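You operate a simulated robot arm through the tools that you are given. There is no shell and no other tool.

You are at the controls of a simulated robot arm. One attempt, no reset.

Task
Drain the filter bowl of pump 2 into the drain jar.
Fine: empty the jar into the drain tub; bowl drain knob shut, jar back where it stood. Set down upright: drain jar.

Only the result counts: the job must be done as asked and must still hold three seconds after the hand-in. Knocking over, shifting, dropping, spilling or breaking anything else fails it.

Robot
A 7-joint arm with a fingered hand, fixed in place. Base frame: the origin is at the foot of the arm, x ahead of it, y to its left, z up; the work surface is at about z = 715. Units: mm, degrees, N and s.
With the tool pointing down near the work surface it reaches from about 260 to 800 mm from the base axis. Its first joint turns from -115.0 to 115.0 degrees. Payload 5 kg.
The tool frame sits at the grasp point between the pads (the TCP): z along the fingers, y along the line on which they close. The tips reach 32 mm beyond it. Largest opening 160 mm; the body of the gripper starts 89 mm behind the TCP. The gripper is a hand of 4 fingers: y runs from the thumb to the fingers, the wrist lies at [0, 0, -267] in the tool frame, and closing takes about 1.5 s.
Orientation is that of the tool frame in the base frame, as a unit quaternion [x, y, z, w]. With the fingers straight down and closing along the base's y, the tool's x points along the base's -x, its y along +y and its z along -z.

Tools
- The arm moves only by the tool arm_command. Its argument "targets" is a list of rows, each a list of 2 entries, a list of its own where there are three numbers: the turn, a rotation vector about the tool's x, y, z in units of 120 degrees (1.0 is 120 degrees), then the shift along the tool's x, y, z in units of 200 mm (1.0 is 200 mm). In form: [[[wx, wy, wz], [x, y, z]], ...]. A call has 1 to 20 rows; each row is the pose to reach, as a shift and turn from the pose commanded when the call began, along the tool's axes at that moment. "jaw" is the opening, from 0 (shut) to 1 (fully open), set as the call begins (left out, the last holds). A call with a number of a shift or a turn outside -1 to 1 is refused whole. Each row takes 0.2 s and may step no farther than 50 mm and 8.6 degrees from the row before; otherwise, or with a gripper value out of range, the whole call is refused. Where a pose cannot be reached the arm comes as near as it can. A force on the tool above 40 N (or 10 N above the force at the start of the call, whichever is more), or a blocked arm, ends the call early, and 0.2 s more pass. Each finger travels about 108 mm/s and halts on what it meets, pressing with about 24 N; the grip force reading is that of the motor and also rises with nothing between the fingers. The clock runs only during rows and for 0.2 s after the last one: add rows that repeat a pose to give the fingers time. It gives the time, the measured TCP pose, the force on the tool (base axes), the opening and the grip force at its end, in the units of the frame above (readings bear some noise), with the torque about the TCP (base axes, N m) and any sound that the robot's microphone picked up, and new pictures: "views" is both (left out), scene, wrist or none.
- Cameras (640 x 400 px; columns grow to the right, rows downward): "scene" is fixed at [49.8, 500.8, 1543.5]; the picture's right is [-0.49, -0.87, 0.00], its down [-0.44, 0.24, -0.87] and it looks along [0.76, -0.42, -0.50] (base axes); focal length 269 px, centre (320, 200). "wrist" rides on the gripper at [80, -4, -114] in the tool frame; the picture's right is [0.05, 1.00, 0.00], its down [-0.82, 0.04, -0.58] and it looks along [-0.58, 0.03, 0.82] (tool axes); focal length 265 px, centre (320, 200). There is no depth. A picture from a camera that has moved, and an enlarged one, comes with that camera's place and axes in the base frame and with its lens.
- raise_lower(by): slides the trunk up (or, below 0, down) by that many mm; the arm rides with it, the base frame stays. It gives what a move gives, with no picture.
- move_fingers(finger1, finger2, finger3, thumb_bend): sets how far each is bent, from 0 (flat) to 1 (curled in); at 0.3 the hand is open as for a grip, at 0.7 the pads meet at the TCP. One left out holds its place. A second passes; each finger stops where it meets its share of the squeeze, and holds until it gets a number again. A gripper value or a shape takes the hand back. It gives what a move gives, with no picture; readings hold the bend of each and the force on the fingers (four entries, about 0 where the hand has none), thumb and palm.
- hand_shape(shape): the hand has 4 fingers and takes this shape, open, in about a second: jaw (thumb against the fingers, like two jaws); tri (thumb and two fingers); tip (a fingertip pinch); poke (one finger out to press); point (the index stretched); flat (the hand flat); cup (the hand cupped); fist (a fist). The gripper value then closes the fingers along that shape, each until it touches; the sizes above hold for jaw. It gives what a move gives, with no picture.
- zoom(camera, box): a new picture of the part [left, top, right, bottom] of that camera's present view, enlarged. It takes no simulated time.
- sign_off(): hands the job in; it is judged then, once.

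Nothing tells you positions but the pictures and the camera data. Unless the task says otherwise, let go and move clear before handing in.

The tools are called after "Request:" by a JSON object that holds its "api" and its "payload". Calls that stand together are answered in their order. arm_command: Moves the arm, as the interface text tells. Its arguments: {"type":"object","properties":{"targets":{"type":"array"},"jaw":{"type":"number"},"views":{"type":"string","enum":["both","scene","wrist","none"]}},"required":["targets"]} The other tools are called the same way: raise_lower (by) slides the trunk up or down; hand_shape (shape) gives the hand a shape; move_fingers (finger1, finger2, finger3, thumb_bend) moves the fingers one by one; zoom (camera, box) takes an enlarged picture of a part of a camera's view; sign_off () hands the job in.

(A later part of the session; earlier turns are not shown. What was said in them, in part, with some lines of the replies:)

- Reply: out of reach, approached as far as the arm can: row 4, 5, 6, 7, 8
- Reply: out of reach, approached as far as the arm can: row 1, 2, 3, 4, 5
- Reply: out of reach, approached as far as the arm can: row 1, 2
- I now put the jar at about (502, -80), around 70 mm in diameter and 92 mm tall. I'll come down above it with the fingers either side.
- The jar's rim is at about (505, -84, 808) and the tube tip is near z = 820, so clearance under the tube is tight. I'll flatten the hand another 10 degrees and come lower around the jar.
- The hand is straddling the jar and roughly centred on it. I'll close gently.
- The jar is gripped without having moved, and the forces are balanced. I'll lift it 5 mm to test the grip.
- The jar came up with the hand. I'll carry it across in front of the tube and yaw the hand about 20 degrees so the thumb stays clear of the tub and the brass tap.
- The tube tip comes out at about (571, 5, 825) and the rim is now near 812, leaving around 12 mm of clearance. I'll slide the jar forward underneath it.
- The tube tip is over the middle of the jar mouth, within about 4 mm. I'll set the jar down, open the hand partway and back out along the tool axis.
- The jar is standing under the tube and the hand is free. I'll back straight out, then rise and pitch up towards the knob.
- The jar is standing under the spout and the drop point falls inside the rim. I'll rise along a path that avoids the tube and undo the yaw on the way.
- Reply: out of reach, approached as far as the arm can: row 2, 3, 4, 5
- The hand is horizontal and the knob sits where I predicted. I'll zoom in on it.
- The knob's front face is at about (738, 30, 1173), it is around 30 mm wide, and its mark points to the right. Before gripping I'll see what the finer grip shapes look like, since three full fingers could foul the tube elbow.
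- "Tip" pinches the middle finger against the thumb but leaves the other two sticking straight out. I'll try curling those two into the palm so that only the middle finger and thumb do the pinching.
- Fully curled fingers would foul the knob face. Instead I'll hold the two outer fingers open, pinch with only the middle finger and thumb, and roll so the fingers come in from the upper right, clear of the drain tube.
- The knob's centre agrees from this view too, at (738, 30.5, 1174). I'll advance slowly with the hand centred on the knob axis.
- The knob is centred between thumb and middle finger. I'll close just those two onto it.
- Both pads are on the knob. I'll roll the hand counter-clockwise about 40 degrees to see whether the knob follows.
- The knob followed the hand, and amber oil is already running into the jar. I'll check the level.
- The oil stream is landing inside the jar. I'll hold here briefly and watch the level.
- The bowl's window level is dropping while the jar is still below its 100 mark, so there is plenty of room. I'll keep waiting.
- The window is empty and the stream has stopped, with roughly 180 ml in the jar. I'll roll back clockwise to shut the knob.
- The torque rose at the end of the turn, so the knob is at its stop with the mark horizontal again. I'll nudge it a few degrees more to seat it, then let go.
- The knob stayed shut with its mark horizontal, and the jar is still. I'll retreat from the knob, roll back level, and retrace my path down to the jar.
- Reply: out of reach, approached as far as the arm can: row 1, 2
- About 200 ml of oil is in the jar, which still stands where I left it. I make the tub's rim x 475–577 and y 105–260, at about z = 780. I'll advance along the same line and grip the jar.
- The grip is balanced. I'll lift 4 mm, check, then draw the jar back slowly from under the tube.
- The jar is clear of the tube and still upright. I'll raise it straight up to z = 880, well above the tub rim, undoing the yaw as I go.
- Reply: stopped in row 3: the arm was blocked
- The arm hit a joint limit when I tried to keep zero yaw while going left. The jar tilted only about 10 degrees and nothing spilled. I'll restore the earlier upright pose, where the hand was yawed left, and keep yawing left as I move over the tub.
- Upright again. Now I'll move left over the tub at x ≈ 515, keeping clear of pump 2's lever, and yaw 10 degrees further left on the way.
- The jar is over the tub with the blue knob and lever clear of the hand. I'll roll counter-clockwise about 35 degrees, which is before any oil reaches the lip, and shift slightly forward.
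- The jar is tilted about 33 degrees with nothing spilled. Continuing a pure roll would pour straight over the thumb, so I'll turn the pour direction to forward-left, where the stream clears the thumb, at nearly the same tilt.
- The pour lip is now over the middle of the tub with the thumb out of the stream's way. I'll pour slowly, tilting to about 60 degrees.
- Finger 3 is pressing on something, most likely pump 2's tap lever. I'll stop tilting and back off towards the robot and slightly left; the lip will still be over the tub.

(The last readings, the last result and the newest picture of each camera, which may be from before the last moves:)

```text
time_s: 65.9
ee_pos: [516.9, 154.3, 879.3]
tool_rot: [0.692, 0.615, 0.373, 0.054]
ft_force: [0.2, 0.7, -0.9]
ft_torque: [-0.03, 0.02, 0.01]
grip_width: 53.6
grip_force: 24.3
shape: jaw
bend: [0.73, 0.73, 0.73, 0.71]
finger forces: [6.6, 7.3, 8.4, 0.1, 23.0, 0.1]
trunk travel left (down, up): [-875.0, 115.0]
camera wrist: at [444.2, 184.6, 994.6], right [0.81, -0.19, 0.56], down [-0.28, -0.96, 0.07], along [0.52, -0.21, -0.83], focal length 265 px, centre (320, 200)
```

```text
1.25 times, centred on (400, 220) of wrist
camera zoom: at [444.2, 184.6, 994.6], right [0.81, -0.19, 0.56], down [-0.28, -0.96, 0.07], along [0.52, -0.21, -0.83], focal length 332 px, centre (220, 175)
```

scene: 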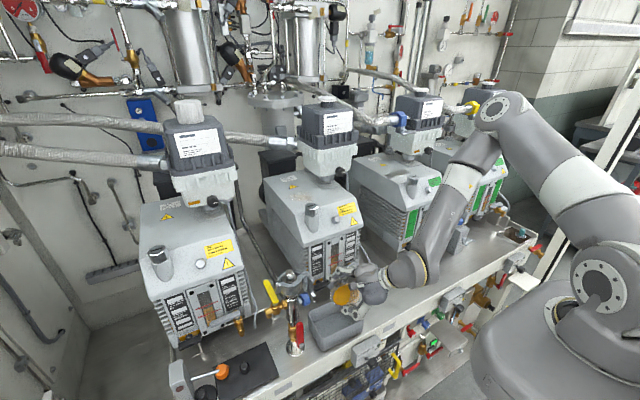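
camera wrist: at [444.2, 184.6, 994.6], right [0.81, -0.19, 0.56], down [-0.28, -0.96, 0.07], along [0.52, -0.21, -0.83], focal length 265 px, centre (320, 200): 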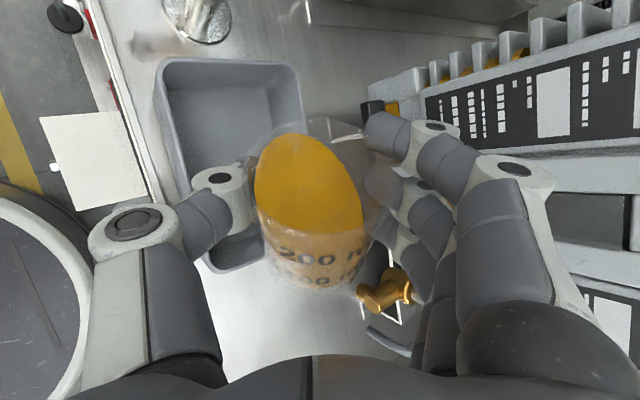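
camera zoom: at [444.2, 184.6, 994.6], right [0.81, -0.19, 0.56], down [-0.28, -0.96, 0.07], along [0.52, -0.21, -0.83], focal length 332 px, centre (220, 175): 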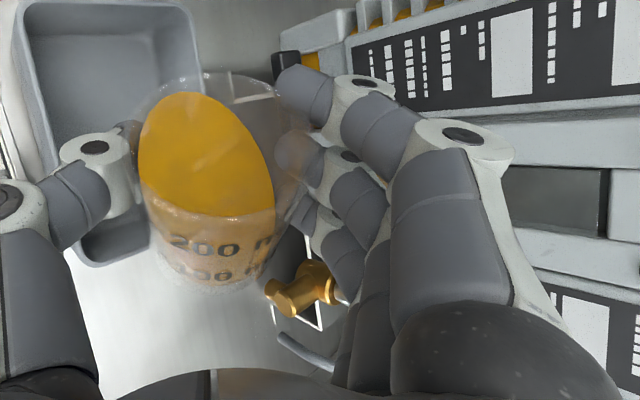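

The contact is gone and the jar is intact. I'll continue the pour from here in small tilt steps.

Request:
{"api": "arm_command", "payload": {"targets": [[[-0.0057, -0.0177, -0.0167], [0, 0, 0]], [[-0.0114, -0.0353, -0.0334], [0, 0, 0]], [[-0.0172, -0.053, -0.0501], [0, 0, 0]], [[-0.0229, -0.0706, -0.0668], [0, 0, 0]], [[-0.0286, -0.0883, -0.0835], [0, 0, 0]]]}}

Request:
{"api": "zoom", "payload": {"camera": "scene", "box": [260, 250, 400, 340]}}

```text
time_s: 67.1
ee_pos: [517.6, 156.1, 879.8]
tool_rot: [0.666, 0.653, 0.321, 0.165]
ft_force: [1.5, 0.2, -0.7]
ft_torque: [0.04, 0.01, 0.01]
grip_width: 54.1
grip_force: 24.1
shape: jaw
bend: [0.73, 0.73, 0.73, 0.71]
finger forces: [6.7, 7.1, 8.4, 0.0, 23.0, 0.0]
trunk travel left (down, up): [-875.0, 115.0]
camera wrist: at [436.2, 212.3, 978.9], right [0.76, -0.04, 0.65], down [-0.29, -0.91, 0.28], along [0.58, -0.4, -0.71], focal length 265 px, centre (320, 200)
```

scene: 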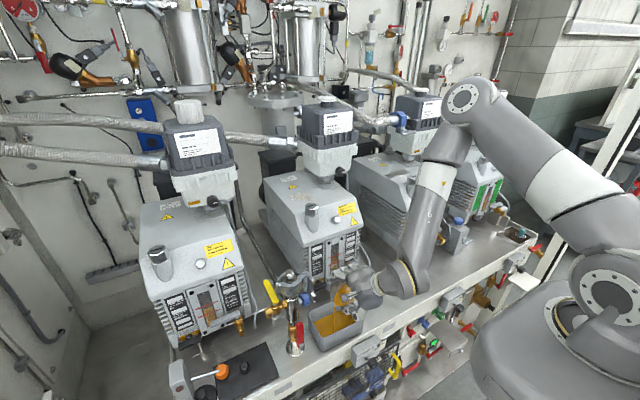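
wrist: 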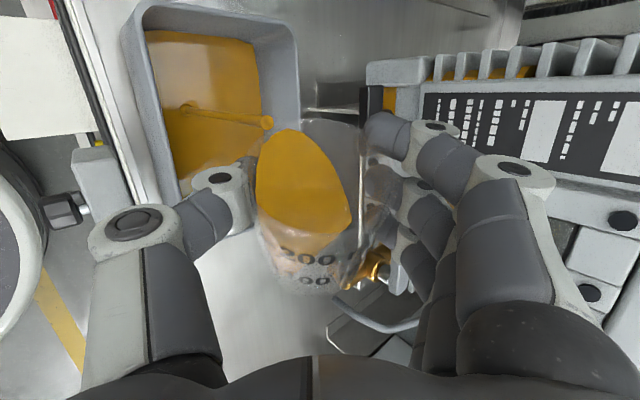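

```text
4.44 times, centred on (330, 295) of scene
camera zoom: at [49.8, 500.8, 1543.5], right [-0.49, -0.87, 0.0], down [-0.44, 0.24, -0.87], along [0.76, -0.42, -0.5], focal length 1197 px, centre (276, -222)
```

zoom: 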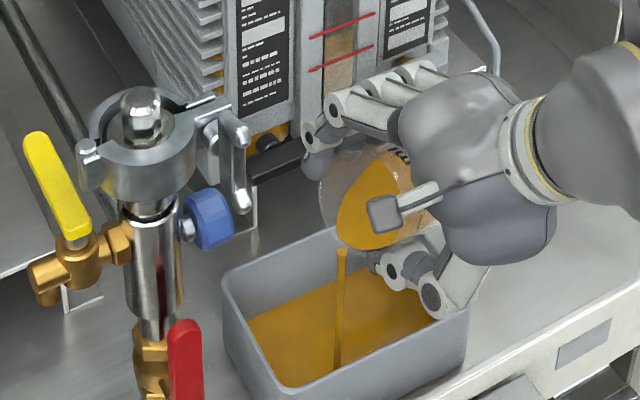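

Oil is streaming into the tub. I'll continue tilting slowly, nudging slightly forward and yawing left to stay within reach.

Request:
{"api": "arm_command", "payload": {"targets": [[[-0.0026, -0.0082, -0.0302], [0, 0.006, 0.005]], [[-0.0051, -0.0164, -0.0603], [0, 0.012, 0.01]], [[-0.0077, -0.0246, -0.0905], [-0.001, 0.018, 0.016]], [[-0.0102, -0.0328, -0.1206], [-0.001, 0.025, 0.021]], [[-0.0128, -0.041, -0.1508], [-0.002, 0.031, 0.026]], [[-0.0128, -0.041, -0.1508], [-0.002, 0.031, 0.026]]]}}

Request:
{"api": "zoom", "payload": {"camera": "scene", "box": [260, 250, 400, 340]}}

```text
time_s: 68.5
ee_pos: [525.6, 154.6, 879.9]
tool_rot: [0.565, 0.738, 0.271, 0.25]
ft_force: [-0.4, -0.2, -1.2]
ft_torque: [0.03, 0.02, 0.01]
grip_width: 53.8
grip_force: 23.7
shape: jaw
bend: [0.73, 0.73, 0.73, 0.71]
finger forces: [6.6, 7.1, 8.3, 0.0, 22.7, 0.0]
trunk travel left (down, up): [-875.0, 115.0]
camera wrist: at [426.8, 218.7, 955.4], right [0.69, 0.26, 0.68], down [-0.17, -0.85, 0.5], along [0.71, -0.46, -0.54], focal length 265 px, centre (320, 200)
```

scene: 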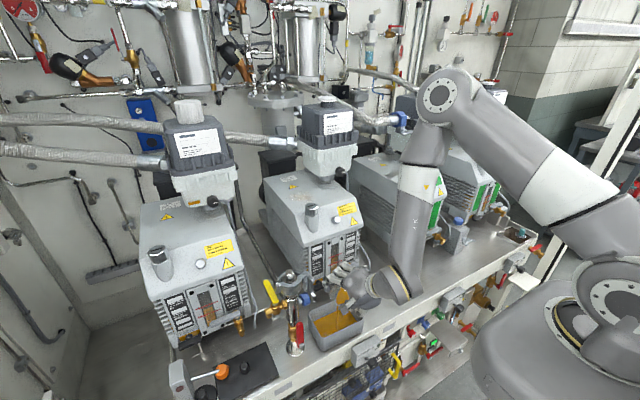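
wrist: 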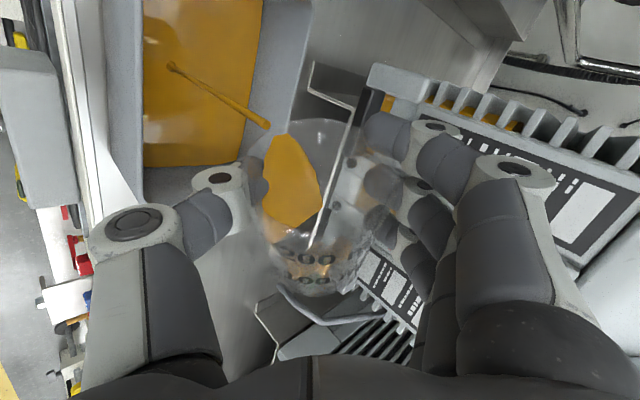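

```text
4.44 times, centred on (330, 295) of scene
camera zoom: at [49.8, 500.8, 1543.5], right [-0.49, -0.87, 0.0], down [-0.44, 0.24, -0.87], along [0.76, -0.42, -0.5], focal length 1197 px, centre (276, -222)
```

zoom: 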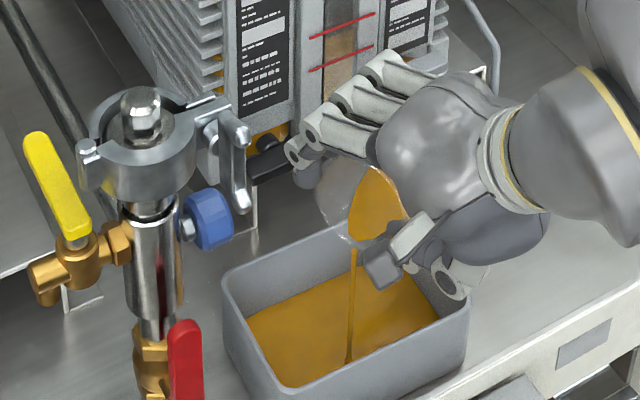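

Request:
{"api": "arm_command", "payload": {"targets": [[[-0.009, -0.0126, -0.0339], [0, 0, 0]], [[-0.018, -0.0252, -0.0678], [0, 0, 0]], [[-0.027, -0.0378, -0.1016], [0, 0, 0]], [[-0.036, -0.0504, -0.1355], [0, 0, 0]], [[-0.045, -0.063, -0.1694], [0, 0, 0]], [[-0.045, -0.063, -0.1694], [0, 0, 0]]]}}

Request:
{"api": "zoom", "payload": {"camera": "scene", "box": [260, 250, 400, 340]}}

```text
time_s: 69.9
ee_pos: [526.7, 154.5, 879.8]
tool_rot: [0.43, 0.795, 0.218, 0.367]
ft_force: [-0.3, -1.1, 0.1]
ft_torque: [0.05, 0.05, -0.01]
grip_width: 54.0
grip_force: 23.5
shape: jaw
bend: [0.73, 0.73, 0.73, 0.71]
finger forces: [6.7, 7.0, 8.3, 0.1, 22.2, 0.0]
trunk travel left (down, up): [-875.0, 115.0]
camera wrist: at [406.9, 217.4, 918.2], right [0.51, 0.58, 0.64], down [-0.13, -0.68, 0.72], along [0.85, -0.45, -0.27], focal length 265 px, centre (320, 200)
```

scene: 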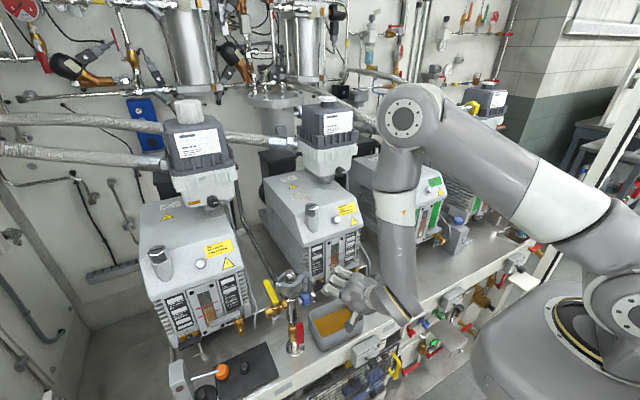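
wrist: 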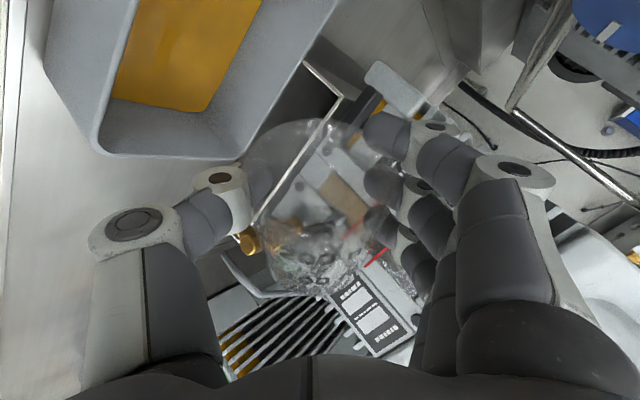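

```text
4.44 times, centred on (330, 295) of scene
camera zoom: at [49.8, 500.8, 1543.5], right [-0.49, -0.87, 0.0], down [-0.44, 0.24, -0.87], along [0.76, -0.42, -0.5], focal length 1197 px, centre (276, -222)
```

zoom: 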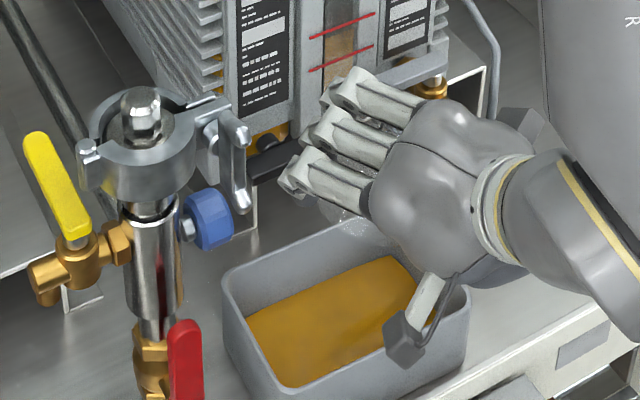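

The jar looks empty. I'll tip a little further and hold so that it drains completely.

Request:
{"api": "arm_command", "payload": {"targets": [[[-0.0135, -0.0195, -0.0316], [0, 0, 0]], [[-0.027, -0.039, -0.0632], [0, 0, 0]], [[-0.0405, -0.0585, -0.0949], [0, 0, 0]], [[-0.054, -0.078, -0.1265], [0, 0, 0]], [[-0.054, -0.078, -0.1265], [0, 0, 0]], [[-0.054, -0.078, -0.1265], [0, 0, 0]], [[-0.054, -0.078, -0.1265], [0, 0, 0]], [[-0.054, -0.078, -0.1265], [0, 0, 0]]]}}

Request:
{"api": "zoom", "payload": {"camera": "wrist", "box": [200, 90, 440, 310]}}

Request:
{"api": "zoom", "payload": {"camera": "scene", "box": [260, 250, 400, 340]}}

```text
time_s: 71.7
ee_pos: [525.9, 155.3, 879.2]
tool_rot: [0.318, 0.799, 0.178, 0.479]
ft_force: [0.8, 0.2, -1.0]
ft_torque: [0.02, 0.02, 0.0]
grip_width: 53.6
grip_force: 24.0
shape: jaw
bend: [0.73, 0.73, 0.73, 0.71]
finger forces: [6.7, 7.0, 8.1, 0.1, 21.9, 0.1]
trunk travel left (down, up): [-875.0, 115.0]
camera wrist: at [396.4, 209.4, 879.1], right [0.32, 0.77, 0.55], down [-0.22, -0.51, 0.83], along [0.92, -0.39, 0.0], focal length 265 px, centre (320, 200)
```

scene: 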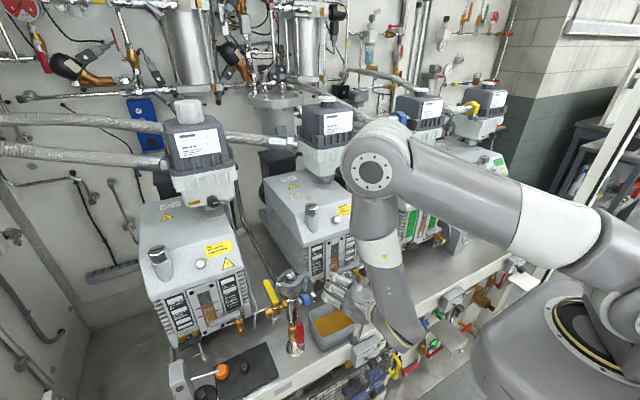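
wrist: 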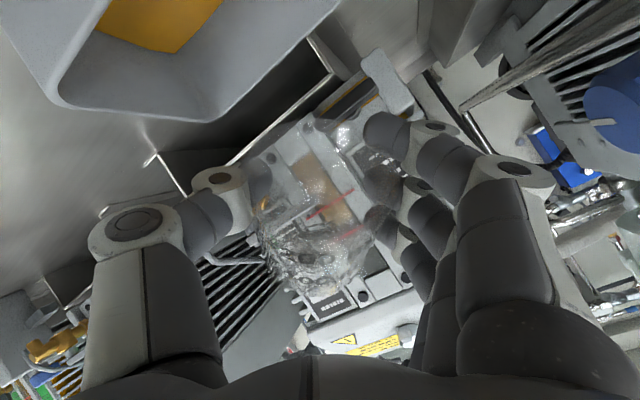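

```text
1.82 times, centred on (320, 200) of wrist
camera zoom: at [396.4, 209.4, 879.1], right [0.32, 0.77, 0.55], down [-0.22, -0.51, 0.83], along [0.92, -0.39, 0.0], focal length 483 px, centre (320, 200)
```

zoom: 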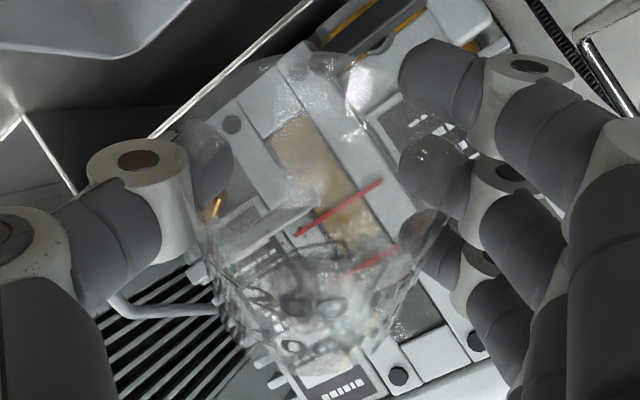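

```text
4.44 times, centred on (330, 295) of scene
camera zoom: at [49.8, 500.8, 1543.5], right [-0.49, -0.87, 0.0], down [-0.44, 0.24, -0.87], along [0.76, -0.42, -0.5], focal length 1197 px, centre (276, -222)
```

zoom: 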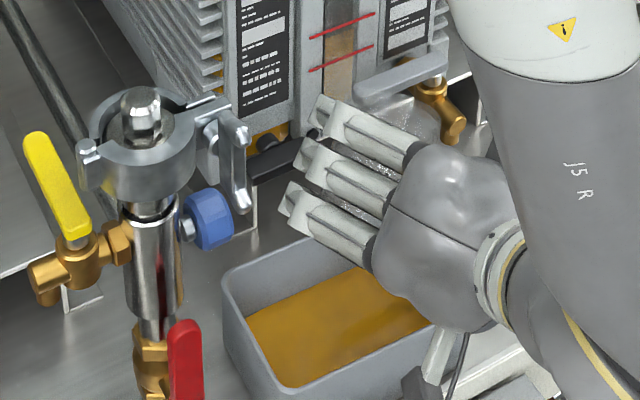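

The jar is empty and the oil is in the tub, with pump 2's lever unchanged. I'll retrace the rotations step by step to bring the jar upright.

Request:
{"api": "arm_command", "payload": {"targets": [[[0.0135, 0.0195, 0.0316], [0, 0, 0]], [[0.027, 0.039, 0.0632], [0, 0, 0]], [[0.0405, 0.0585, 0.0949], [0, 0, 0]], [[0.054, 0.078, 0.1265], [0, 0, 0]]], "views": "none"}}

Request:
{"api": "arm_command", "payload": {"targets": [[[0.0113, 0.0158, 0.0424], [0, 0, 0]], [[0.0225, 0.0315, 0.0847], [0, 0, 0]], [[0.0338, 0.0473, 0.127], [0, 0, 0]], [[0.045, 0.063, 0.1694], [0, 0, 0]]], "views": "none"}}

Request:
{"api": "arm_command", "payload": {"targets": [[[0.0032, 0.0103, 0.0377], [0.002, -0.007, -0.007]], [[0.0064, 0.0205, 0.0754], [0.005, -0.014, -0.014]], [[0.0096, 0.0308, 0.1131], [0.007, -0.021, -0.02]], [[0.0128, 0.041, 0.1508], [0.009, -0.028, -0.027]]], "views": "scene"}}

```text
time_s: 72.7
ee_pos: [525.7, 154.8, 878.7]
tool_rot: [0.432, 0.795, 0.217, 0.366]
ft_force: [-0.4, 0.1, -0.4]
ft_torque: [0.05, 0.04, 0.02]
grip_width: 53.6
grip_force: 24.2
shape: jaw
bend: [0.73, 0.73, 0.73, 0.71]
finger forces: [6.7, 6.8, 8.1, 0.1, 21.8, 0.0]
trunk travel left (down, up): [-875.0, 115.0]
```

```text
time_s: 73.7
ee_pos: [525.8, 154.8, 879.7]
tool_rot: [0.566, 0.738, 0.269, 0.249]
ft_force: [-0.7, -0.1, -0.6]
ft_torque: [0.05, 0.02, -0.02]
grip_width: 53.8
grip_force: 24.2
shape: jaw
bend: [0.73, 0.73, 0.73, 0.71]
finger forces: [6.6, 6.7, 8.0, 0.1, 21.8, 0.0]
trunk travel left (down, up): [-875.0, 115.0]
```

```text
time_s: 74.7
ee_pos: [518.6, 155.0, 879.2]
tool_rot: [0.667, 0.653, 0.32, 0.163]
ft_force: [0.0, -0.5, -0.5]
ft_torque: [-0.02, -0.01, -0.03]
grip_width: 54.1
grip_force: 23.4
shape: jaw
bend: [0.73, 0.73, 0.73, 0.71]
finger forces: [6.6, 6.7, 7.9, 0.0, 21.7, 0.0]
trunk travel left (down, up): [-875.0, 115.0]
```

scene: 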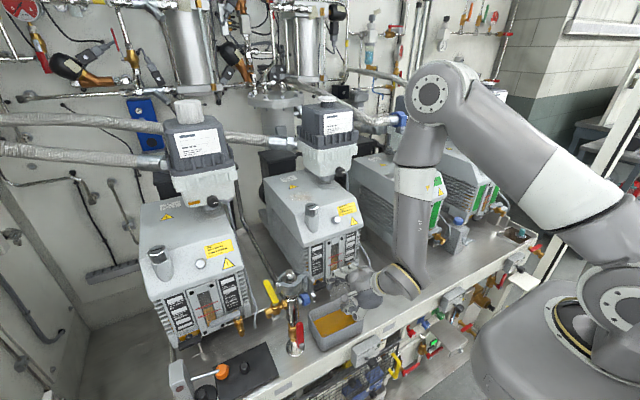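

Request:
{"api": "arm_command", "payload": {"targets": [[[0.0095, 0.0294, 0.0278], [0, 0, 0]], [[0.0191, 0.0589, 0.0557], [0, 0, 0]], [[0.0286, 0.0883, 0.0835], [0, 0, 0]]], "views": "none"}}

Request:
{"api": "arm_command", "payload": {"targets": [[[-0.0013, 0.0123, 0.037], [0, 0, 0]], [[-0.0026, 0.0247, 0.074], [0, 0, 0]], [[-0.0039, 0.037, 0.111], [0, 0, 0]]], "views": "none"}}

Request:
{"api": "arm_command", "payload": {"targets": [[[-0.0363, 0.031, 0.0058], [0, 0, 0]], [[-0.0727, 0.062, 0.0116], [0, 0, 0]], [[-0.109, 0.093, 0.0174], [0, 0, 0]], [[-0.1453, 0.124, 0.0232], [0, 0, 0]], [[-0.1453, 0.124, 0.0232], [0, 0, 0]]], "views": "both"}}

```text
time_s: 75.5
ee_pos: [518.7, 154.0, 879.3]
tool_rot: [0.693, 0.614, 0.374, 0.054]
ft_force: [1.1, -0.5, -1.3]
ft_torque: [0.04, 0.01, 0.04]
grip_width: 53.9
grip_force: 23.7
shape: jaw
bend: [0.73, 0.73, 0.73, 0.71]
finger forces: [6.6, 6.6, 7.9, 0.0, 21.5, 0.0]
trunk travel left (down, up): [-875.0, 115.0]
```

```text
time_s: 76.3
ee_pos: [519.6, 154.6, 879.5]
tool_rot: [0.744, 0.53, 0.407, -0.011]
ft_force: [-0.1, -0.3, -1.0]
ft_torque: [0.01, 0.03, 0.03]
grip_width: 53.5
grip_force: 24.1
shape: jaw
bend: [0.73, 0.73, 0.73, 0.71]
finger forces: [6.6, 6.6, 7.8, 0.0, 21.4, 0.1]
trunk travel left (down, up): [-875.0, 115.0]
```

```text
time_s: 77.5
ee_pos: [518.8, 154.0, 879.7]
tool_rot: [0.691, 0.438, 0.574, 0.025]
ft_force: [0.0, -0.1, -0.4]
ft_torque: [0.0, -0.04, 0.01]
grip_width: 53.7
grip_force: 24.2
shape: jaw
bend: [0.73, 0.73, 0.73, 0.71]
finger forces: [6.5, 6.6, 7.6, 0.1, 21.3, 0.1]
trunk travel left (down, up): [-875.0, 115.0]
camera wrist: at [419.1, 155.1, 978.5], right [0.57, -0.58, 0.58], down [-0.41, -0.81, -0.41], along [0.71, 0.0, -0.71], focal length 265 px, centre (320, 200)
```

scene: 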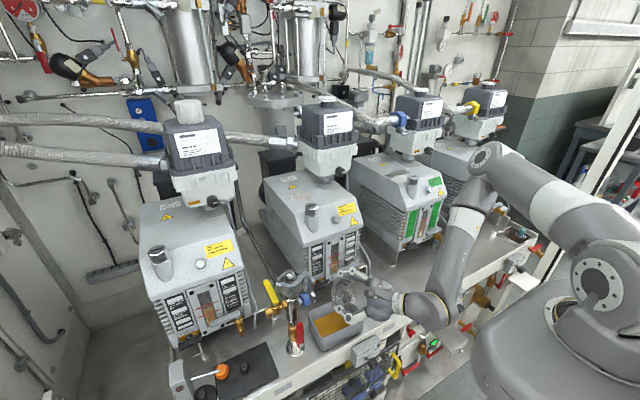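
wrist: 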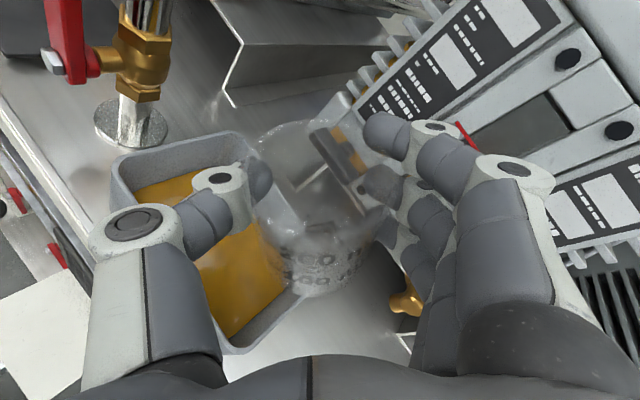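

Request:
{"api": "arm_command", "payload": {"targets": [[[0, 0, 0.058], [0, 0, 0]], [[0, 0, 0.117], [0, 0, 0]], [[0, 0, 0.175], [0, 0, 0]], [[0, 0, 0.233], [0, 0, 0]], [[0, 0, 0.292], [0, 0, 0]], [[0, 0, 0.292], [0, 0, 0]]]}}

Request:
{"api": "zoom", "payload": {"camera": "wrist", "box": [200, 90, 440, 310]}}

Request:
{"api": "zoom", "payload": {"camera": "scene", "box": [260, 250, 400, 340]}}

```text
time_s: 78.9
ee_pos: [517.9, 154.0, 879.7]
tool_rot: [0.791, 0.211, 0.554, -0.15]
ft_force: [-0.3, 0.5, -0.5]
ft_torque: [-0.01, -0.03, 0.01]
grip_width: 53.5
grip_force: 24.1
shape: jaw
bend: [0.73, 0.73, 0.73, 0.71]
finger forces: [6.6, 6.8, 7.7, 0.0, 21.1, 0.0]
trunk travel left (down, up): [-875.0, 115.0]
camera wrist: at [446.5, 118.8, 994.4], right [0.51, -0.86, 0.04], down [-0.69, -0.44, -0.57], along [0.51, 0.26, -0.82], focal length 265 px, centre (320, 200)
```

scene: 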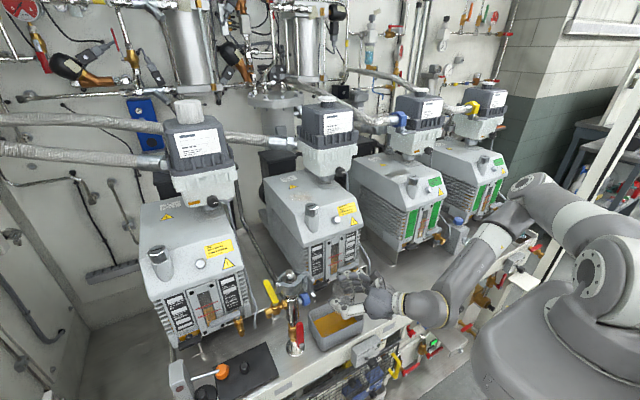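
wrist: 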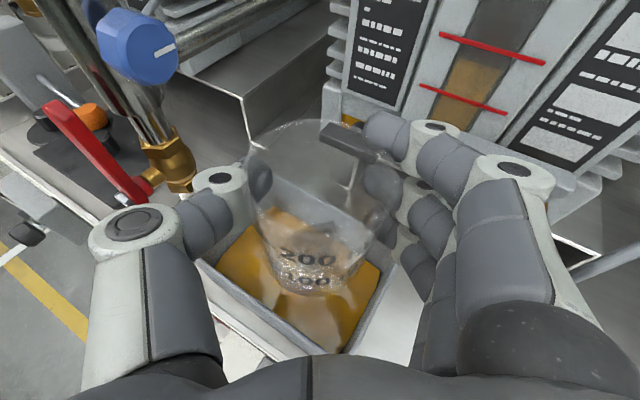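

```text
1.82 times, centred on (320, 200) of wrist
camera zoom: at [446.5, 118.8, 994.4], right [0.51, -0.86, 0.04], down [-0.69, -0.44, -0.57], along [0.51, 0.26, -0.82], focal length 483 px, centre (320, 200)
```

zoom: 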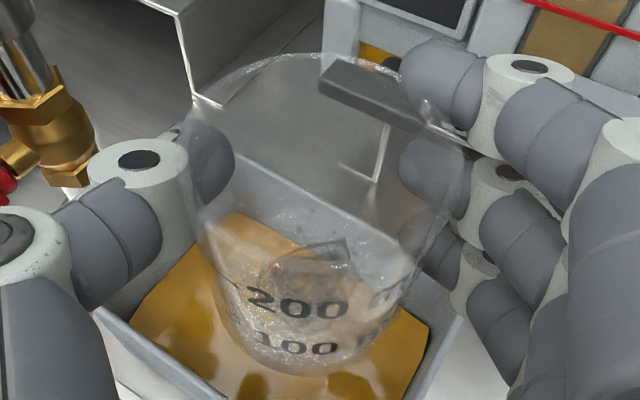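

```text
4.44 times, centred on (330, 295) of scene
camera zoom: at [49.8, 500.8, 1543.5], right [-0.49, -0.87, 0.0], down [-0.44, 0.24, -0.87], along [0.76, -0.42, -0.5], focal length 1197 px, centre (276, -222)
```

zoom: 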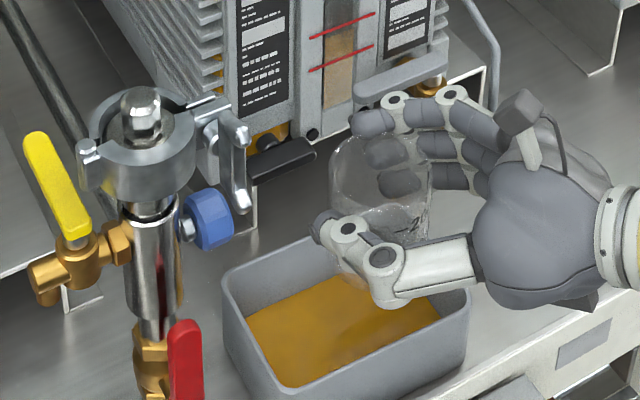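

The jar is upright and empty, and the tub holds the oil. I'll carry it back towards its original place, yawing back on the way.

Request:
{"api": "arm_command", "payload": {"targets": [[[-0.013, 0, 0.005], [-0.024, 0.0985, -0.065]], [[-0.026, 0, 0.0095], [-0.047, 0.197, -0.13]], [[-0.039, 0, 0.014], [-0.071, 0.2955, -0.195]], [[-0.052, 0, 0.019], [-0.095, 0.394, -0.261]], [[-0.065, 0, 0.024], [-0.118, 0.4925, -0.326]], [[-0.0783, 0, 0.0285], [-0.142, 0.591, -0.391]]], "views": "none"}}

```text
time_s: 80.3
ee_pos: [504.3, 11.3, 879.9]
tool_rot: [0.807, 0.14, 0.566, -0.1]
ft_force: [-0.2, -0.8, -0.1]
ft_torque: [-0.01, -0.01, 0.01]
grip_width: 53.5
grip_force: 23.9
shape: jaw
bend: [0.73, 0.73, 0.73, 0.71]
finger forces: [6.6, 6.7, 7.8, 0.0, 21.1, 0.0]
trunk travel left (down, up): [-875.0, 115.0]
```

Request:
{"api": "arm_command", "payload": {"targets": [[[0, 0, 0], [-0.048, 0.075, -0.011]], [[-0.0235, 0, 0.0086], [-0.097, 0.1505, -0.022]], [[-0.0548, 0, 0.02], [-0.145, 0.226, -0.034]], [[-0.086, 0, 0.0314], [-0.193, 0.301, -0.045]], [[-0.122, 0, 0.0445], [-0.242, 0.376, -0.056]], [[-0.1567, 0, 0.057], [-0.29, 0.4515, -0.067]], [[-0.1567, 0, 0.057], [-0.29, 0.4515, -0.067]]]}}

Request:
{"api": "zoom", "payload": {"camera": "scene", "box": [360, 240, 500, 340]}}

```text
time_s: 81.9
ee_pos: [506.3, -84.6, 826.7]
tool_rot: [0.819, -0.001, 0.574, -0.001]
ft_force: [-0.9, -0.5, -0.5]
ft_torque: [-0.04, -0.05, 0.0]
grip_width: 53.6
grip_force: 23.9
shape: jaw
bend: [0.73, 0.73, 0.73, 0.71]
finger forces: [6.6, 6.6, 7.7, 0.0, 21.0, 0.1]
trunk travel left (down, up): [-875.0, 115.0]
camera wrist: at [425.7, -80.0, 941.9], right [0.02, -1.0, 0.05], down [-0.82, -0.04, -0.57], along [0.57, -0.03, -0.82], focal length 265 px, centre (320, 200)
```

scene: 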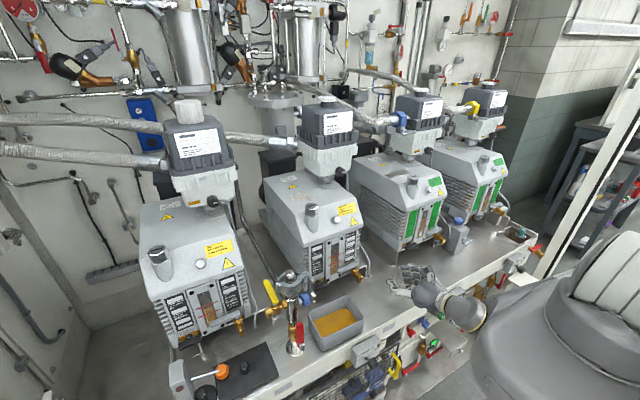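
wrist: 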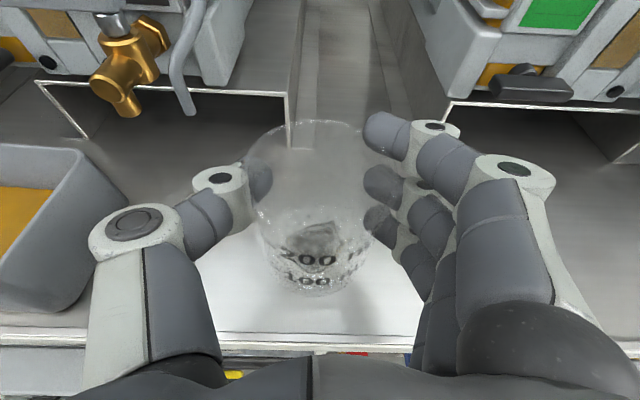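

```text
4.00 times, centred on (430, 290) of scene
camera zoom: at [49.8, 500.8, 1543.5], right [-0.49, -0.87, 0.0], down [-0.44, 0.24, -0.87], along [0.76, -0.42, -0.5], focal length 1078 px, centre (-120, -160)
```

zoom: 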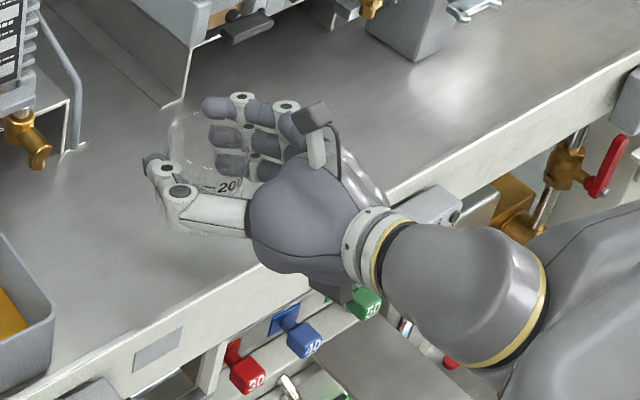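

The jar is above its original spot and upright. I'll descend to just above the bench, then touch down gently.

Request:
{"api": "arm_command", "payload": {"targets": [[[0, 0, 0], [-0.06, 0, 0.024]], [[0, 0, 0], [-0.14, 0, 0.055]], [[0, 0, 0], [-0.2, 0, 0.079]], [[0, 0, 0], [-0.2235, 0, 0.0877]], [[0, 0, 0], [-0.2235, 0, 0.0877]]], "views": "wrist"}}

Request:
{"api": "zoom", "payload": {"camera": "scene", "box": [370, 260, 430, 320]}}

```text
time_s: 83.1
ee_pos: [507.3, -85.2, 781.2]
tool_rot: [0.819, -0.001, 0.574, -0.001]
ft_force: [0.1, 0.9, -1.2]
ft_torque: [0.04, 0.02, 0.02]
grip_width: 53.4
grip_force: 24.3
shape: jaw
bend: [0.73, 0.73, 0.73, 0.71]
finger forces: [6.6, 6.5, 7.7, 0.0, 21.0, 0.0]
trunk travel left (down, up): [-875.0, 115.0]
camera wrist: at [426.5, -80.8, 895.4], right [0.02, -1.0, 0.05], down [-0.82, -0.04, -0.57], along [0.57, -0.03, -0.82], focal length 265 px, centre (320, 200)
```

wrist: 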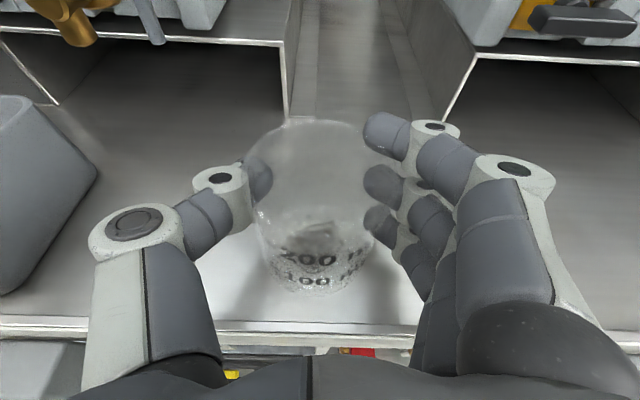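

```text
6.67 times, centred on (400, 290) of scene
camera zoom: at [49.8, 500.8, 1543.5], right [-0.49, -0.87, 0.0], down [-0.44, 0.24, -0.87], along [0.76, -0.42, -0.5], focal length 1796 px, centre (-213, -400)
```

zoom: 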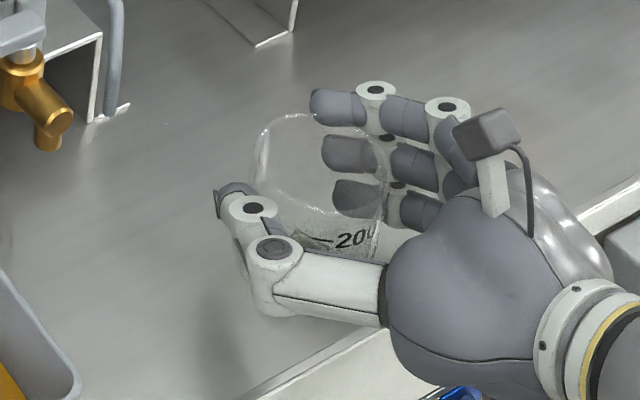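

The position matches the first picture to within a few mm. I'll lower the last 6 mm.

Request:
{"api": "arm_command", "payload": {"targets": [[[0, 0, 0], [-0.01, 0, 0.0036]], [[0, 0, 0], [-0.019, 0, 0.007]], [[0, 0, 0], [-0.026, 0, 0.0095]], [[0, 0, 0], [-0.03, 0, 0.011]], [[0, 0, 0], [-0.03, 0, 0.011]]], "views": "wrist"}}

```text
time_s: 84.3
ee_pos: [505.9, -83.7, 774.5]
tool_rot: [0.818, -0.002, 0.575, 0.0]
ft_force: [1.5, 0.5, 1.7]
ft_torque: [-0.06, -0.03, 0.03]
grip_width: 53.5
grip_force: 24.2
shape: jaw
bend: [0.73, 0.73, 0.73, 0.71]
finger forces: [6.5, 6.7, 7.9, 0.1, 21.1, 0.0]
trunk travel left (down, up): [-875.0, 115.0]
camera wrist: at [425.9, -80.1, 889.6], right [0.02, -1.0, 0.05], down [-0.82, -0.04, -0.57], along [0.57, -0.03, -0.82], focal length 265 px, centre (320, 200)
```

wrist: 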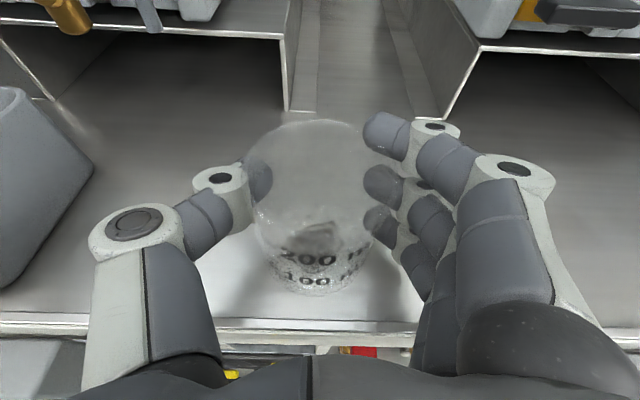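

The force shows a light touchdown. I'll release and back out.

Request:
{"api": "arm_command", "payload": {"targets": [[[0, 0, 0], [0, 0, 0]], [[0, 0, 0], [0, 0, 0]], [[0, 0, 0], [0, 0, 0]], [[0, 0, 0], [0, 0, 0]], [[0, 0, 0], [0, 0, 0]]], "jaw": 0.65}}

Request:
{"api": "zoom", "payload": {"camera": "scene", "box": [370, 260, 430, 320]}}

```text
time_s: 85.5
ee_pos: [506.4, -83.6, 773.8]
tool_rot: [0.819, -0.002, 0.573, -0.001]
ft_force: [-0.5, -0.3, -0.8]
ft_torque: [0.02, 0.02, 0.01]
grip_width: 103.3
grip_force: 0.0
shape: jaw
bend: [0.7, 0.7, 0.7, 0.67]
finger forces: [0.0, 0.0, 0.1, 0.1, 0.0, 0.0]
trunk travel left (down, up): [-875.0, 115.0]
camera wrist: at [425.9, -80.2, 889.3], right [0.02, -1.0, 0.05], down [-0.82, -0.04, -0.57], along [0.57, -0.03, -0.82], focal length 265 px, centre (320, 200)
```

scene: 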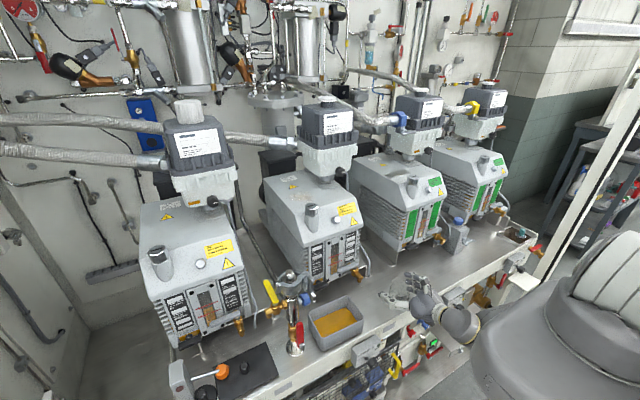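
wrist: 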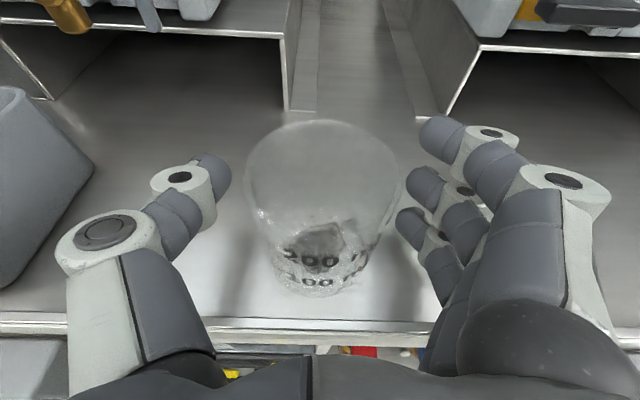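

```text
6.67 times, centred on (400, 290) of scene
camera zoom: at [49.8, 500.8, 1543.5], right [-0.49, -0.87, 0.0], down [-0.44, 0.24, -0.87], along [0.76, -0.42, -0.5], focal length 1796 px, centre (-213, -400)
```

zoom: 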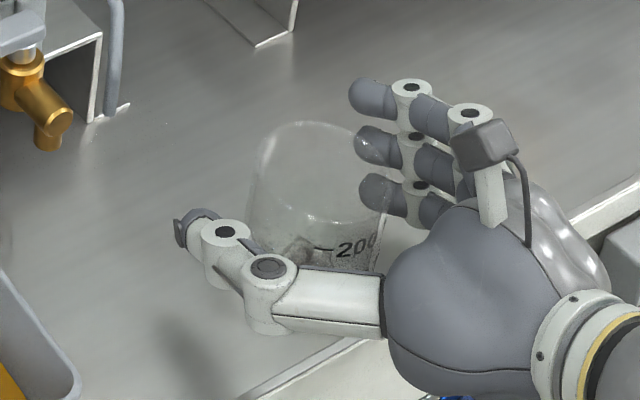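

The jar stands upright in its place. I'll open fully and rise straight up, the reverse of how I came in.

Request:
{"api": "arm_command", "payload": {"targets": [[[0, 0, 0], [0, 0, 0]], [[0, 0, 0], [0, 0, 0]], [[0, 0, 0], [0, 0, 0]], [[0, 0, 0], [0.05, 0, -0.018]], [[0, 0, 0], [0.17, 0, -0.062]], [[0, 0, 0], [0.31, 0, -0.113]], [[0, 0, 0], [0.45, 0, -0.164]], [[0, 0, 0], [0.5875, 0, -0.214]], [[0, 0, 0], [0.5875, 0, -0.214]]], "jaw": 1.0}}

Request:
{"api": "zoom", "payload": {"camera": "scene", "box": [370, 260, 430, 320]}}

Request:
{"api": "zoom", "payload": {"camera": "wrist", "box": [230, 180, 410, 310]}}

Request:
{"api": "zoom", "payload": {"camera": "scene", "box": [260, 240, 420, 340]}}

Request:
{"api": "zoom", "payload": {"camera": "scene", "box": [310, 140, 390, 200]}}

```text
time_s: 87.5
ee_pos: [505.8, -86.6, 901.6]
tool_rot: [0.819, -0.001, 0.574, -0.001]
ft_force: [-0.3, 0.0, 0.6]
ft_torque: [-0.03, 0.01, 0.02]
grip_width: 160.1
grip_force: 0.1
shape: jaw
bend: [0.3, 0.3, 0.3, 0.3]
finger forces: [0.1, 0.1, 0.0, 0.1, 0.1, 0.0]
trunk travel left (down, up): [-875.0, 115.0]
camera wrist: at [426.3, -81.6, 1017.0], right [0.02, -1.0, 0.05], down [-0.82, -0.04, -0.57], along [0.57, -0.03, -0.82], focal length 265 px, centre (320, 200)
```

scene: 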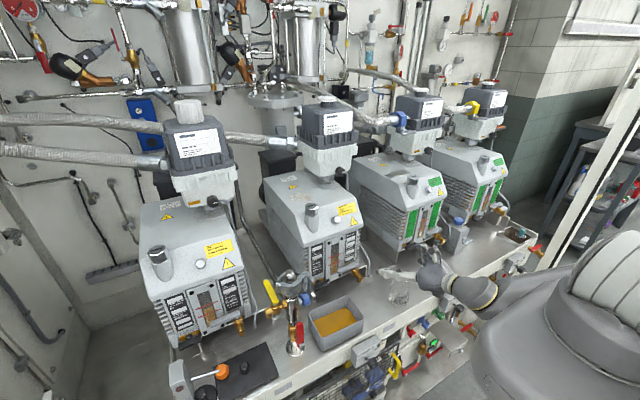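
wrist: 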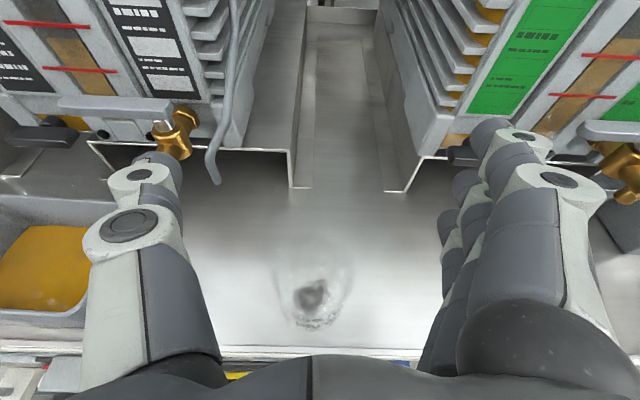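

```text
6.67 times, centred on (400, 290) of scene
camera zoom: at [49.8, 500.8, 1543.5], right [-0.49, -0.87, 0.0], down [-0.44, 0.24, -0.87], along [0.76, -0.42, -0.5], focal length 1796 px, centre (-213, -400)
```

zoom: 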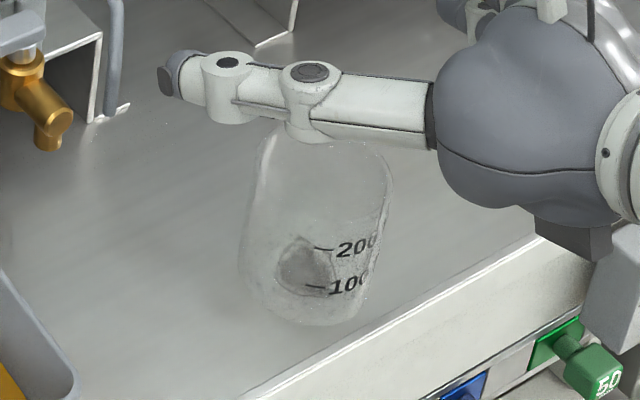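

```text
3.08 times, centred on (320, 245) of wrist
camera zoom: at [426.3, -81.6, 1017.0], right [0.02, -1.0, 0.05], down [-0.82, -0.04, -0.57], along [0.57, -0.03, -0.82], focal length 817 px, centre (320, 62)
```

zoom: 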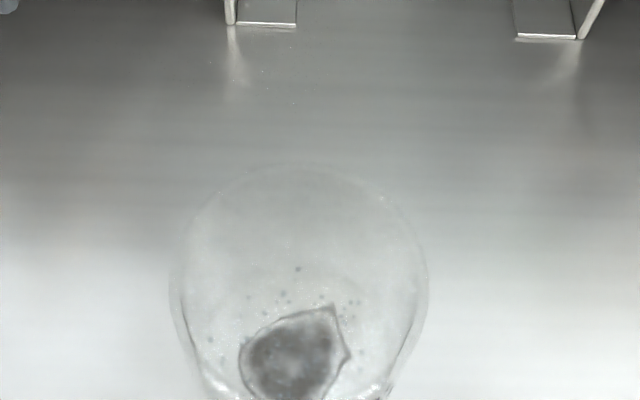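

```text
4.00 times, centred on (340, 290) of scene
camera zoom: at [49.8, 500.8, 1543.5], right [-0.49, -0.87, 0.0], down [-0.44, 0.24, -0.87], along [0.76, -0.42, -0.5], focal length 1078 px, centre (240, -160)
```

zoom: 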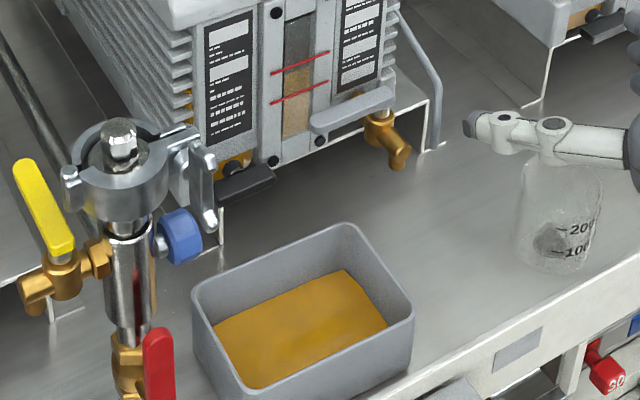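

```text
6.67 times, centred on (350, 170) of scene
camera zoom: at [49.8, 500.8, 1543.5], right [-0.49, -0.87, 0.0], down [-0.44, 0.24, -0.87], along [0.76, -0.42, -0.5], focal length 1796 px, centre (120, 400)
```

zoom: 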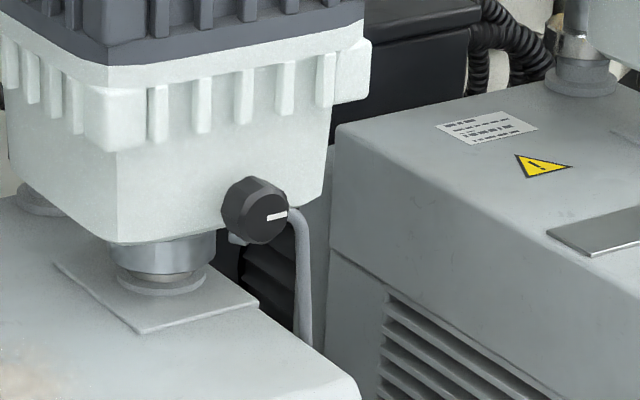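

The jar stands in place, the knob is shut and nothing else has moved, but there is a dark patch in the jar. I'll look at it more closely.

Request:
{"api": "zoom", "payload": {"camera": "scene", "box": [384, 272, 416, 304]}}

Request:
{"api": "zoom", "payload": {"camera": "wrist", "box": [260, 250, 370, 340]}}

```text
12.50 times, centred on (400, 288) of scene
camera zoom: at [49.8, 500.8, 1543.5], right [-0.49, -0.87, 0.0], down [-0.44, 0.24, -0.87], along [0.76, -0.42, -0.5], focal length 3368 px, centre (-680, -900)
```

zoom: 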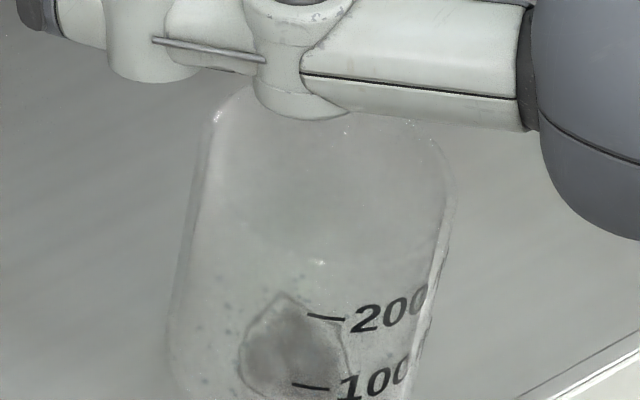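

```text
4.44 times, centred on (315, 295) of wrist
camera zoom: at [426.3, -81.6, 1017.0], right [0.02, -1.0, 0.05], down [-0.82, -0.04, -0.57], along [0.57, -0.03, -0.82], focal length 1180 px, centre (342, -222)
```

zoom: 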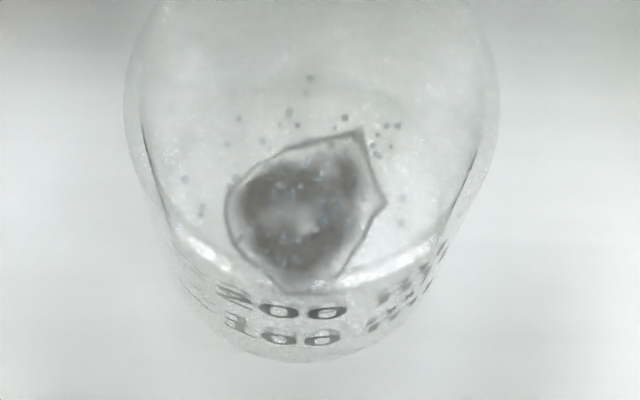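

The patch is a thin film of residue with specks on the glass. There is no free oil left, since the jar was held well past horizontal. The knob mark matches the start, the tub holds the oil and the bench is clean. I'll move the hand further clear and take a last look.

Request:
{"api": "arm_command", "payload": {"targets": [[[0, 0, 0], [0.1, 0.02, -0.01]], [[0, 0, 0], [0.2, 0.035, -0.02]], [[0, 0, 0], [0.31, 0.05, -0.032]], [[0, 0, 0], [0.31, 0.05, -0.032]], [[0, 0, 0], [0.31, 0.05, -0.032]], [[0, 0, 0], [0.31, 0.05, -0.032]], [[0, 0, 0], [0.31, 0.05, -0.032]]]}}

Request:
{"api": "zoom", "payload": {"camera": "scene", "box": [330, 230, 450, 330]}}

Request:
{"api": "zoom", "payload": {"camera": "wrist", "box": [180, 180, 440, 350]}}

```text
time_s: 89.1
ee_pos: [520.4, -94.4, 961.2]
tool_rot: [0.819, -0.001, 0.574, -0.002]
ft_force: [-0.2, -0.7, 0.4]
ft_torque: [0.01, -0.01, 0.0]
grip_width: 159.8
grip_force: 0.1
shape: jaw
bend: [0.3, 0.3, 0.3, 0.3]
finger forces: [0.0, 0.0, 0.0, 0.0, 0.1, 0.1]
trunk travel left (down, up): [-875.0, 115.0]
camera wrist: at [440.2, -91.3, 1075.9], right [0.02, -1.0, 0.05], down [-0.82, -0.04, -0.57], along [0.57, -0.03, -0.82], focal length 265 px, centre (320, 200)
```

scene: 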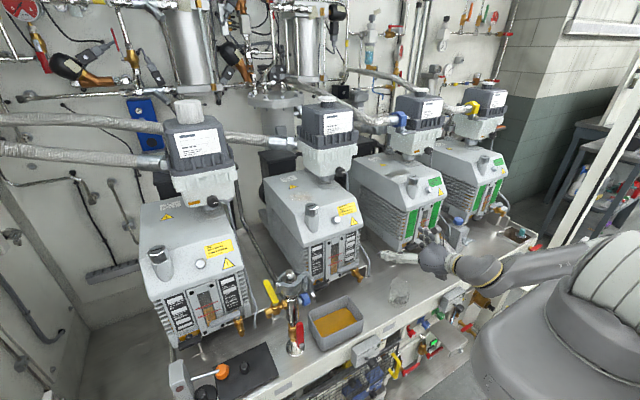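
wrist: 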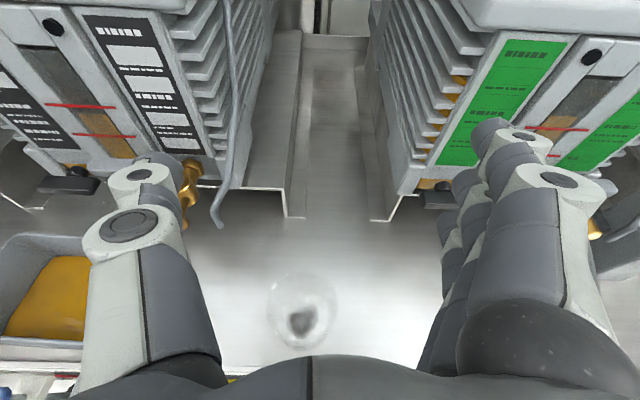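

```text
4.00 times, centred on (390, 280) of scene
camera zoom: at [49.8, 500.8, 1543.5], right [-0.49, -0.87, 0.0], down [-0.44, 0.24, -0.87], along [0.76, -0.42, -0.5], focal length 1078 px, centre (40, -120)
```

zoom: 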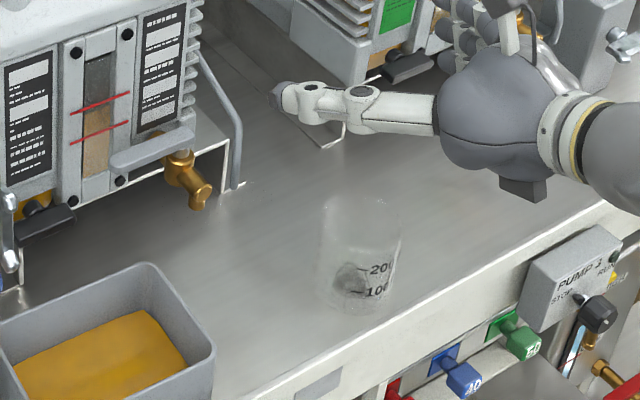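

```text
2.35 times, centred on (310, 265) of wrist
camera zoom: at [440.2, -91.3, 1075.9], right [0.02, -1.0, 0.05], down [-0.82, -0.04, -0.57], along [0.57, -0.03, -0.82], focal length 624 px, centre (344, 47)
```

zoom: 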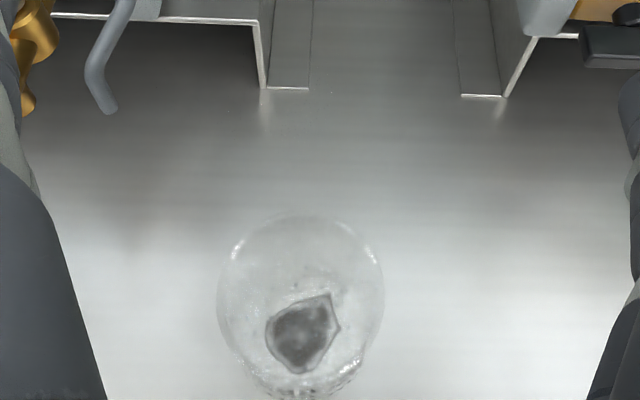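

The jar stands upright where it was, empty apart from a thin stain. The oil is in the tub, the drain knob is shut and the hand is clear, so I'm handing in.

Request:
{"api": "sign_off", "payload": {}}

```text
The job is handed in.
```

Pump 2's filter bowl is drained, its oil is in the drain tub, and the job is handed in; I haven't seen the judging result. Here is the state I left:

- **Bowl and knob:** the bowl's level window showed empty and the stream had stopped before I closed the knob. It went back to its stop, with the mark level as at the start.
- **Oil:** all of it, about 200 ml, went into the drain tub. I saw no oil on the bench.
- **Jar:** it is empty and upright, within a few mm of where it first stood, and the hand is clear of it. A thin grey film with specks is left on the bottom of the glass. I took it for residue, not free oil, and did not try to remove it.
- **Contact during the pour:** one finger pressed on something for a moment, most likely the lever on pump 2's brass tap. I backed off straight away, and the lever looked unmoved afterwards.
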